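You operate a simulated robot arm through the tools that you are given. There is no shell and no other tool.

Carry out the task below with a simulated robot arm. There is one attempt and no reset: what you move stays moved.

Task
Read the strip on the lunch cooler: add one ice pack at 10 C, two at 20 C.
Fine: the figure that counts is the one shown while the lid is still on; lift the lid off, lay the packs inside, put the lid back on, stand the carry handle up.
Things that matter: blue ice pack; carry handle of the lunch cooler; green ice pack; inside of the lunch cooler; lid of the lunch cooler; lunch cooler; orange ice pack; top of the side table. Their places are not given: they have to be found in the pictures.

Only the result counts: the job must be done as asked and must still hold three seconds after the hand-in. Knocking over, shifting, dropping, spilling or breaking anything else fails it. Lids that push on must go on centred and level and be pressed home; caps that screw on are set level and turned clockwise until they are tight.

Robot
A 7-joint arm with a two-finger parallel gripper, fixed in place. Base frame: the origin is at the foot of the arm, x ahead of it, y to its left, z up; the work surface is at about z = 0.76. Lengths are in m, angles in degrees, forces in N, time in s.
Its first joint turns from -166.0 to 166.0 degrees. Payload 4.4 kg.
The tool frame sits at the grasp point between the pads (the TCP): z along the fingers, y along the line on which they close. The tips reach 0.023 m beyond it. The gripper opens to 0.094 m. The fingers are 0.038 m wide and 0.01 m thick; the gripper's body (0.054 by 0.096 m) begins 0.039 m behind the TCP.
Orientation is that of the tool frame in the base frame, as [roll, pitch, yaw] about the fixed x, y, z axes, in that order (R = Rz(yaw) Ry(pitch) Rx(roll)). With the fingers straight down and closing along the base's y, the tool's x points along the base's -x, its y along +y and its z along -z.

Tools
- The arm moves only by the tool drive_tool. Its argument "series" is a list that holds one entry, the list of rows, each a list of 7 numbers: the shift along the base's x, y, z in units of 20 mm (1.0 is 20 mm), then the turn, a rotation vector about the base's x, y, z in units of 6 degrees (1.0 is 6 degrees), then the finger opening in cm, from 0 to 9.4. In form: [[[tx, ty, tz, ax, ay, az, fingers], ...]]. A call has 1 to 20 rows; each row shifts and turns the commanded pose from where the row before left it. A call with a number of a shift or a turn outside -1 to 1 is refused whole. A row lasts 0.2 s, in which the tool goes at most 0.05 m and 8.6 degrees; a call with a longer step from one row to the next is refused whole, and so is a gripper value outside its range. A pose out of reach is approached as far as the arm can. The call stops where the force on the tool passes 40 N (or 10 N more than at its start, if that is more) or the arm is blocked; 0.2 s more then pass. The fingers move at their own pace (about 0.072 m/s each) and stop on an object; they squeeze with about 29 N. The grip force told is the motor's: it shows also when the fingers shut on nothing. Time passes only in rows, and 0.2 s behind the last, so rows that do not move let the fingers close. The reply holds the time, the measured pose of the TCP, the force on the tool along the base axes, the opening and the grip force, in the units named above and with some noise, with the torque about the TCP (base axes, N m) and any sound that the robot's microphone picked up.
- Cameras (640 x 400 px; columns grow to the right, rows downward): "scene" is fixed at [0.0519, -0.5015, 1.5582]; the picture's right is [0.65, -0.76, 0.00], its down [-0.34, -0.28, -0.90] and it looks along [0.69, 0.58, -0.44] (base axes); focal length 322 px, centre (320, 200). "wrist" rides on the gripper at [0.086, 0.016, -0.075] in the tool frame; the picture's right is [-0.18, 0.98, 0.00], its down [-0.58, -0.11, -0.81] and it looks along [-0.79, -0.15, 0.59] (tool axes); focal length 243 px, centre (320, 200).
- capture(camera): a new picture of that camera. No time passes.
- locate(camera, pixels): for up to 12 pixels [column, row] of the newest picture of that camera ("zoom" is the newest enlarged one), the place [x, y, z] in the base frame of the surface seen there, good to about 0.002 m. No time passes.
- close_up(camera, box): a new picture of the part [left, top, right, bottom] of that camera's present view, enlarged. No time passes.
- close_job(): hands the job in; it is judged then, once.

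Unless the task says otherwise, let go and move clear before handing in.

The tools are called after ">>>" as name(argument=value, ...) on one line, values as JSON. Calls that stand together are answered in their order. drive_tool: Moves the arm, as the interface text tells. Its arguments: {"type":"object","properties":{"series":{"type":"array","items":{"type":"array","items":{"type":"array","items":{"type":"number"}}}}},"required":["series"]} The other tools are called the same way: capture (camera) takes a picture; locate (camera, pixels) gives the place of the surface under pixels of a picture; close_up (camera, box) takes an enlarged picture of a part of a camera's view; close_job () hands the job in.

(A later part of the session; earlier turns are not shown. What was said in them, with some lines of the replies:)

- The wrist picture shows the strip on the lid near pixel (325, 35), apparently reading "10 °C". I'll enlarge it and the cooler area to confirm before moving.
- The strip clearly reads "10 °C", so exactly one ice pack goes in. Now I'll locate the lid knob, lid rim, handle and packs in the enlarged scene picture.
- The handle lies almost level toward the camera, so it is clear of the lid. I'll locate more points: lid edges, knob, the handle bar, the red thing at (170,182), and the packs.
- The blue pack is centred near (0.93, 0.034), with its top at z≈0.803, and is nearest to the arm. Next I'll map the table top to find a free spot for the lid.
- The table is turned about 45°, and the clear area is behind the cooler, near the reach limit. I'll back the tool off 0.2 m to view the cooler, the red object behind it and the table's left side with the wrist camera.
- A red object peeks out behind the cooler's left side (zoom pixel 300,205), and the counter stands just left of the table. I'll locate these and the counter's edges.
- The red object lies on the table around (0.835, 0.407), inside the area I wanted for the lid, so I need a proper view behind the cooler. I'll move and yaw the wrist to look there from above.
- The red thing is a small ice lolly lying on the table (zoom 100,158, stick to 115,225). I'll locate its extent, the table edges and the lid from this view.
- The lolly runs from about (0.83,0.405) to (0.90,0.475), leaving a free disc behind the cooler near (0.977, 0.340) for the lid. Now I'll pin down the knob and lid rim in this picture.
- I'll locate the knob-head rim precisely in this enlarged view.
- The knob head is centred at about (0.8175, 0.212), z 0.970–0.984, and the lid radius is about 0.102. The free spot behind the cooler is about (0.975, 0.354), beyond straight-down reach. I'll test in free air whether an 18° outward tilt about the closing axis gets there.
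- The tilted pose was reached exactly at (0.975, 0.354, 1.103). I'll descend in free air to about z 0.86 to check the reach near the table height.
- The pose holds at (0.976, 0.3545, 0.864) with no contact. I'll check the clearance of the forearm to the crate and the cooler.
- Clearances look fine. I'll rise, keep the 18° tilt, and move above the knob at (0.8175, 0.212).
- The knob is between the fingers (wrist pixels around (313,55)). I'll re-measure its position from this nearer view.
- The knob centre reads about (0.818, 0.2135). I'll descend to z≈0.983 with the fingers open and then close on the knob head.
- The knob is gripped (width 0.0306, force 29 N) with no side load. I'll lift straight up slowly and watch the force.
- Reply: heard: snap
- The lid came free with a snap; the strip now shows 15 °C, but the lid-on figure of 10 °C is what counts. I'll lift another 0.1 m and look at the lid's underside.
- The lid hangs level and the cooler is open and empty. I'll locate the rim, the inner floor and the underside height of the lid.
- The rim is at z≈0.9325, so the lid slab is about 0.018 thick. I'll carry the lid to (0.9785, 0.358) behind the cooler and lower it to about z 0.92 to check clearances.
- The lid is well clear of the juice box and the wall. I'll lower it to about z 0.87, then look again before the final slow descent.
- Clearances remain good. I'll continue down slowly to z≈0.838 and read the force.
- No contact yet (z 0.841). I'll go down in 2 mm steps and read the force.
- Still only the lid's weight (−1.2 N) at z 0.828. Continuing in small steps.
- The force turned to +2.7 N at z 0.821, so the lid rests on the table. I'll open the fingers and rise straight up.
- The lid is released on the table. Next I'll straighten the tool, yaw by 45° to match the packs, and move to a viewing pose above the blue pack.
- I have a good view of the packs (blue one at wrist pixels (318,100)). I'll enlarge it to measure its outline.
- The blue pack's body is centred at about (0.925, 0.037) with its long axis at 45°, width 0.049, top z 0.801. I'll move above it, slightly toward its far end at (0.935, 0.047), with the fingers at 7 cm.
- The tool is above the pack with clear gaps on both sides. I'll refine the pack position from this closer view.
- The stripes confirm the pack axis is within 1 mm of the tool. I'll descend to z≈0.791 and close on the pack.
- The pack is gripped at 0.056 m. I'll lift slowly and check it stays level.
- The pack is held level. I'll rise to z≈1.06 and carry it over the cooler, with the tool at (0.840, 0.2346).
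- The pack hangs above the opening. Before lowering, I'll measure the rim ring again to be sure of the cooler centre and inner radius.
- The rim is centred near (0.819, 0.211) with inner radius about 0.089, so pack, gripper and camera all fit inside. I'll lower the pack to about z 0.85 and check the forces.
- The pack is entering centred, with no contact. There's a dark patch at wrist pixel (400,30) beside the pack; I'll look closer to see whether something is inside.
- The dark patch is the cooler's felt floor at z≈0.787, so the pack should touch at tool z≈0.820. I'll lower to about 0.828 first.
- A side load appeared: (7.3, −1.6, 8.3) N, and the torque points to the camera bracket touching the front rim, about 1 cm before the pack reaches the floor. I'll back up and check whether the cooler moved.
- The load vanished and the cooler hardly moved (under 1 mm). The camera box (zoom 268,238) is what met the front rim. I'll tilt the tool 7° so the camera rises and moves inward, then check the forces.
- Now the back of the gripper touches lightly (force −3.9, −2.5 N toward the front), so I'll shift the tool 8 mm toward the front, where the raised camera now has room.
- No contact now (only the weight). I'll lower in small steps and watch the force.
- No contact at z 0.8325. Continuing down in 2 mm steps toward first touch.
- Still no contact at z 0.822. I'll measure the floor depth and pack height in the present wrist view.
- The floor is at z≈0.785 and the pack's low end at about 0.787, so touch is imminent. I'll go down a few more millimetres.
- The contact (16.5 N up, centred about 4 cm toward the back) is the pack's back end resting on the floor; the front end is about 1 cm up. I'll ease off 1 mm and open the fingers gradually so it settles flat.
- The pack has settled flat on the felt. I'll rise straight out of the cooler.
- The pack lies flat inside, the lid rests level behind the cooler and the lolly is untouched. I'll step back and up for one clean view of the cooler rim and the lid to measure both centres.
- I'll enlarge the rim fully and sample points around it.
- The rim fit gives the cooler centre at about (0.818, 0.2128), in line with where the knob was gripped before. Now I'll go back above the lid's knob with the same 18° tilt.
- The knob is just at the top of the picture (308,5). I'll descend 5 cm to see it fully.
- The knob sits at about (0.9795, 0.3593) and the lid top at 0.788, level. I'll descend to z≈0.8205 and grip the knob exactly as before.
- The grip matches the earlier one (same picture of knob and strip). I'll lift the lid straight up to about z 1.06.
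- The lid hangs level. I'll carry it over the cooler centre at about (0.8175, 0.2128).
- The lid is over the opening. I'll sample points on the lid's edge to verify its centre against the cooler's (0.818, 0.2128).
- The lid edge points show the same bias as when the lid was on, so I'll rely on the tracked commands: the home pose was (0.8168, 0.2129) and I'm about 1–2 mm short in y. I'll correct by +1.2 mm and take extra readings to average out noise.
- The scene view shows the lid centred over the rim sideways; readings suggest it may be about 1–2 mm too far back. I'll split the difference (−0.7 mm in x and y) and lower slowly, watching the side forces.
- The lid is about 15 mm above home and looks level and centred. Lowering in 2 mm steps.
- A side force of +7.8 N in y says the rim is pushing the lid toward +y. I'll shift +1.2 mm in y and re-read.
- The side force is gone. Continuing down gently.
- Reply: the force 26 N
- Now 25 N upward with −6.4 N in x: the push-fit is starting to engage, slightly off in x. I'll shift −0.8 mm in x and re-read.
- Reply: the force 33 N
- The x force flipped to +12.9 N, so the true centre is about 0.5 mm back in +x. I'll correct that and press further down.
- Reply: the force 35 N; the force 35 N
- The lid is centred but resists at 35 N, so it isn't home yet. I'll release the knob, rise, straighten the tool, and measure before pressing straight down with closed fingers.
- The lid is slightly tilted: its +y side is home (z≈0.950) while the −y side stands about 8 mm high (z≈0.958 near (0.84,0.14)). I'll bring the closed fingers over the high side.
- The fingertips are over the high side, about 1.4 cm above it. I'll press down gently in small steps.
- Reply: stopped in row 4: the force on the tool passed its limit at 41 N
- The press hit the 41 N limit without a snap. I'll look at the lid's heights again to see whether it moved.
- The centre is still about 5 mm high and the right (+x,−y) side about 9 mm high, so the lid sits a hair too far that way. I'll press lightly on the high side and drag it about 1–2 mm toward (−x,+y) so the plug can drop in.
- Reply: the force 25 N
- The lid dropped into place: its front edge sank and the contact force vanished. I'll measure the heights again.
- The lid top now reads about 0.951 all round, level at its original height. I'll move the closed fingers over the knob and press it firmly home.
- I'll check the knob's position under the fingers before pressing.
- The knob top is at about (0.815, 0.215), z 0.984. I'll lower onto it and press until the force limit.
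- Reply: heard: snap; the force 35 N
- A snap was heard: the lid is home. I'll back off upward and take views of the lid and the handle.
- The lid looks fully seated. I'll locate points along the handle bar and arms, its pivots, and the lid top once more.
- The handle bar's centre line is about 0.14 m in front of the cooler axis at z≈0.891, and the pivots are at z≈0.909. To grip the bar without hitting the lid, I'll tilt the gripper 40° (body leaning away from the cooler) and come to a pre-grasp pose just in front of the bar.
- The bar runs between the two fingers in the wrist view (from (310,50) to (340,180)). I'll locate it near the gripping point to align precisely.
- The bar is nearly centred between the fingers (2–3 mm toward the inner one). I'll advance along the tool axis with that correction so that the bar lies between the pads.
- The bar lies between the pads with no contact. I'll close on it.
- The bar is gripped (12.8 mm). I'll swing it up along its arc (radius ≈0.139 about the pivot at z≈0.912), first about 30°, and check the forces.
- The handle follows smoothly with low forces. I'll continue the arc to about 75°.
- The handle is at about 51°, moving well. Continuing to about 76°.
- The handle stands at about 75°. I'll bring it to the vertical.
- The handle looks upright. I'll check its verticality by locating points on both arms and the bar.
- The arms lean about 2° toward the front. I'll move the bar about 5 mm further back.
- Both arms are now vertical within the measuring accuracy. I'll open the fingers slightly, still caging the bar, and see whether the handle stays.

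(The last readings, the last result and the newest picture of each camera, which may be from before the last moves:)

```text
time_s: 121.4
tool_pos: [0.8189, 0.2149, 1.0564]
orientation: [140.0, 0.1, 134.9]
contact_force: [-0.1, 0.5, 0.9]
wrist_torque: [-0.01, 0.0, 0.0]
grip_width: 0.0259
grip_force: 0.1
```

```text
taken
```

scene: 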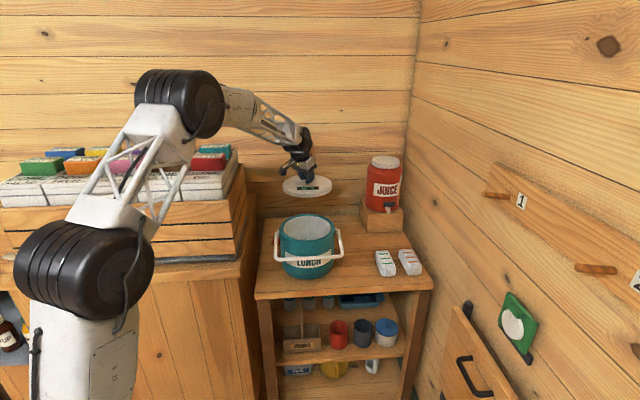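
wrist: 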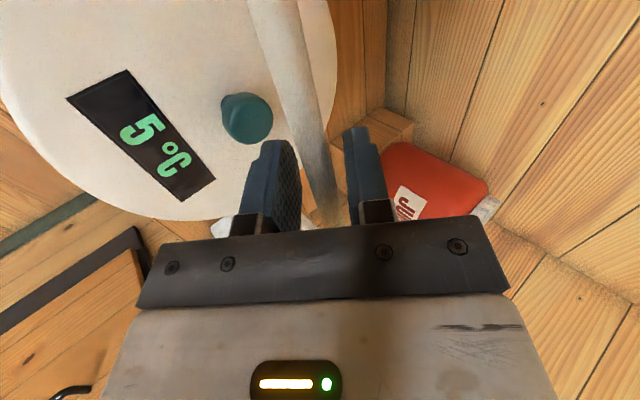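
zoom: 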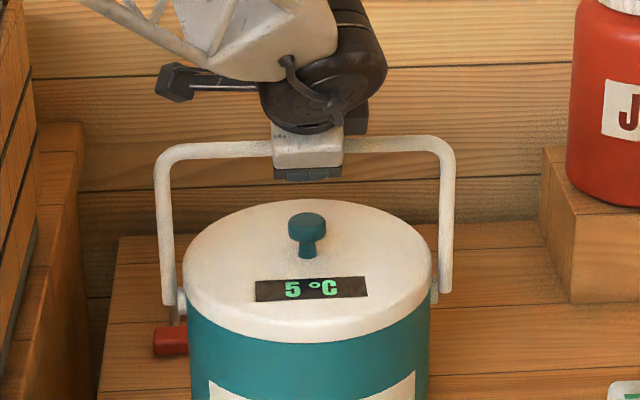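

The handle stays upright on its own with no contact. I'll withdraw along the tool axis with the fingers open wider.

>>> drive_tool(series=[[[0, 0, 0, 0, 0, 0, 4], [-0.2273, -0.2273, 0.383, 0, 0, 0, 4], [-0.2273, -0.2273, 0.383, 0, 0, 0, 4], [-0.4547, -0.4547, 0.766, 0, 0, 0, 4], [-0.4547, -0.4547, 0.766, 0, 0, 0, 4], [-0.4547, -0.4547, 0.766, 0, 0, 0, 4], [-0.4547, -0.4547, 0.766, 0, 0, 0, 4], [-0.4547, -0.4547, 0.766, 0, 0, 0, 4], [-0.4547, -0.4547, 0.766, 0, 0, 0, 4], [-0.4547, -0.4547, 0.766, 0, 0, 0, 4], [0, 0, 0, 0, 0, 0, 4]]])

>>> capture(camera="scene")

>>> capture(camera="wrist")

>>> close_up(camera="scene", box=[260, 165, 360, 275])

```text
time_s: 123.8
tool_pos: [0.7469, 0.1417, 1.1792]
orientation: [140.0, 0.1, 135.0]
contact_force: [0.2, -0.1, -0.3]
wrist_torque: [0.01, 0.04, -0.02]
grip_width: 0.0402
grip_force: 0.0
```

```text
taken
```

scene: 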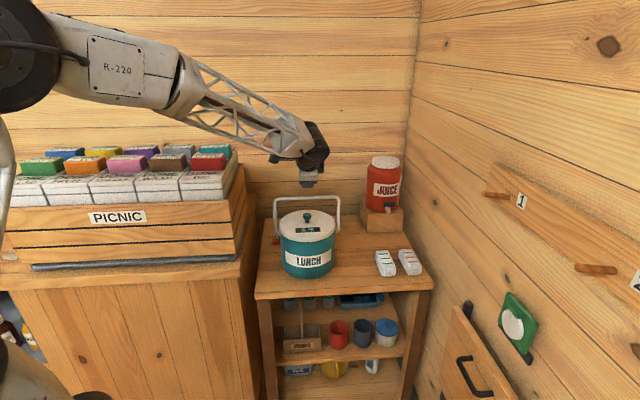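

```text
taken
```

wrist: 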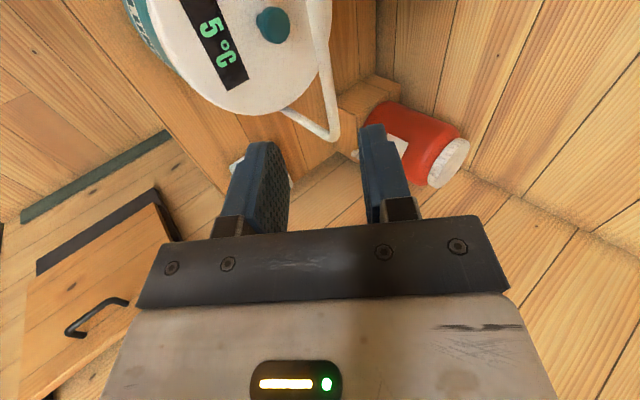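

```text
3.64 times, centred on (310, 220) of scene
```

zoom: 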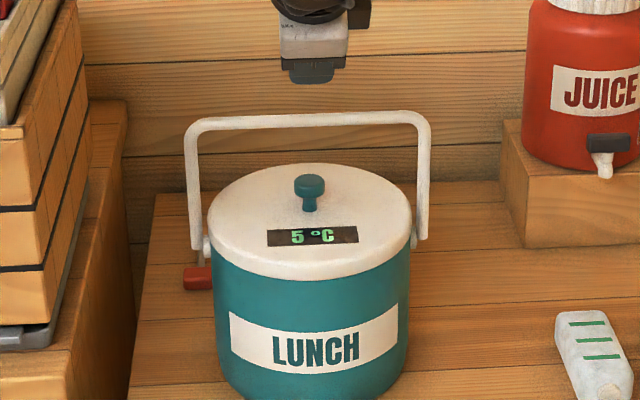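

The handle stands free. Final checks: lid height all round, handle verticality and the lolly's place.

>>> locate(camera="zoom", pixels=[[240, 200], [390, 205], [310, 255], [330, 175], [191, 150], [194, 190], [197, 235], [424, 150], [423, 190], [422, 230], [190, 278], [205, 275]])

>>> locate(camera="wrist", pixels=[[180, 50], [280, 90], [310, 60], [220, 95], [250, 60], [170, 20], [325, 80], [332, 110]])

```text
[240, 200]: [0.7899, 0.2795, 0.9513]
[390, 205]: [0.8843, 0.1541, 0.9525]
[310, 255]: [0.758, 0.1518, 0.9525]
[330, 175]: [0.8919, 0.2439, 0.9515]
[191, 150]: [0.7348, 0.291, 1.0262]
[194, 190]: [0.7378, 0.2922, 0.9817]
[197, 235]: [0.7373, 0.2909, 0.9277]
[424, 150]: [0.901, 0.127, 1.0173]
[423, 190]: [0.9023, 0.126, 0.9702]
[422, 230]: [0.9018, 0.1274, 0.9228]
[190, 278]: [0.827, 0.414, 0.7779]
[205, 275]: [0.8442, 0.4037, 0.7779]
```

```text
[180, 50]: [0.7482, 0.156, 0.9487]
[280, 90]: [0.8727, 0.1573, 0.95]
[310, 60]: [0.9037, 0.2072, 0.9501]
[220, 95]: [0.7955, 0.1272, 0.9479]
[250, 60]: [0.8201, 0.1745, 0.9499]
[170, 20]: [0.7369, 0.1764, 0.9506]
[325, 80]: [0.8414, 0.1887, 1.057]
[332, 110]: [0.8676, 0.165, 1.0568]
```

The lid is level at z≈0.951 all round, the handle is vertical and the lolly is where it was. I'll move the arm well clear and let a few seconds pass.

>>> drive_tool(series=[[[-0.5, -0.5, 0.7, 0, 0, 0, 4], [-0.5, -0.5, 0.7, 0, 0, 0, 4], [-0.5, -0.5, 0.7, 0, 0, 0, 4], [-0.5, -0.5, 0.7, 0, 0, 0, 4], [-0.5, -0.5, 0.5, 0, 0, 0, 4], [-0.5, -0.5, 0.3, 0, 0, 0, 4], [-0.5, -0.5, 0, 0, 0, 0, 4], [0, 0, 0, 0, 0, 0, 4], [0, 0, 0, 0, 0, 0, 4], [0, 0, 0, 0, 0, 0, 4], [0, 0, 0, 0, 0, 0, 4], [0, 0, 0, 0, 0, 0, 4], [0, 0, 0, 0, 0, 0, 4], [0, 0, 0, 0, 0, 0, 4], [0, 0, 0, 0, 0, 0, 4]]])

>>> capture(camera="scene")

>>> close_up(camera="scene", box=[250, 165, 440, 300])

```text
time_s: 127.0
tool_pos: [0.6749, 0.0706, 1.2506]
orientation: [140.1, 0.1, 134.8]
contact_force: [0.1, 0.0, 0.8]
wrist_torque: [-0.01, -0.03, 0.0]
grip_width: 0.0401
grip_force: 0.1
```

```text
taken
```

scene: 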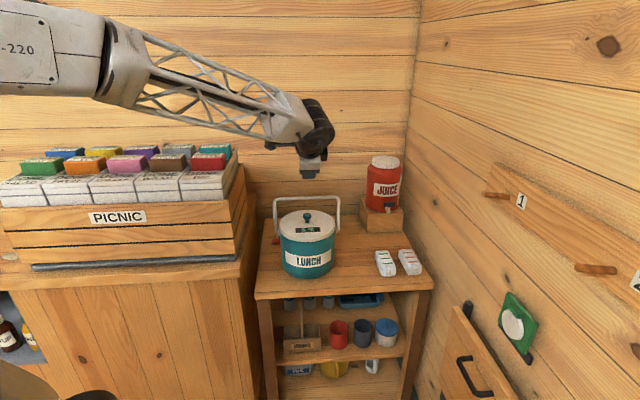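

```text
2.96 times, centred on (345, 232) of scene
```

zoom: 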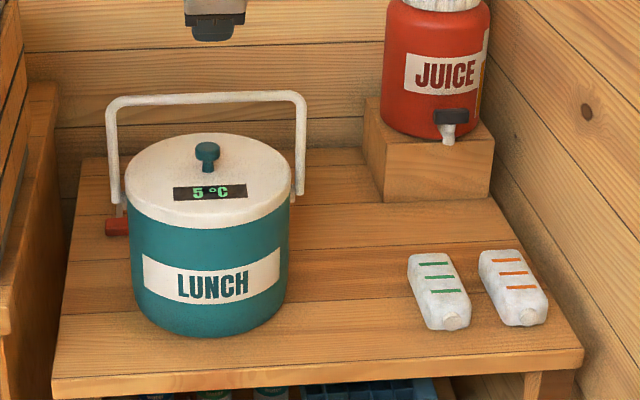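

The last picture shows the lid seated and level, the handle still upright, one pack (blue) inside, and the green and orange packs and the lolly undisturbed. The arm is clear, so I'm handing the job in.

>>> close_job()

```text
The job is handed in.
```

I read 10 °C on the strip while the lid was still on, so I put one ice pack, the blue one, in the lunch cooler and handed the job in. I haven't seen the verdict.

- **Pack:** the blue pack lies flat on the cooler floor. The green and orange packs were not touched.
- **Lid:** on the first try it went on tilted. I worked it level and pressed the knob until it snapped. The top then measured level at its original height.
- **Handle:** it stands vertical and stayed up for several seconds after I let go.
- **Cooler:** the wrist camera bumped the rim as I lowered the pack in. The cooler shifted by roughly 1 mm.
- **Rest of the table:** the ice lolly is where it was, and the juice jug shows no sign of having moved. The arm was clear of everything at hand-in.

The strip showed 15 °C after I lifted the lid and 5 °C after I closed it. I ignored both, because only the figure with the lid on counts.
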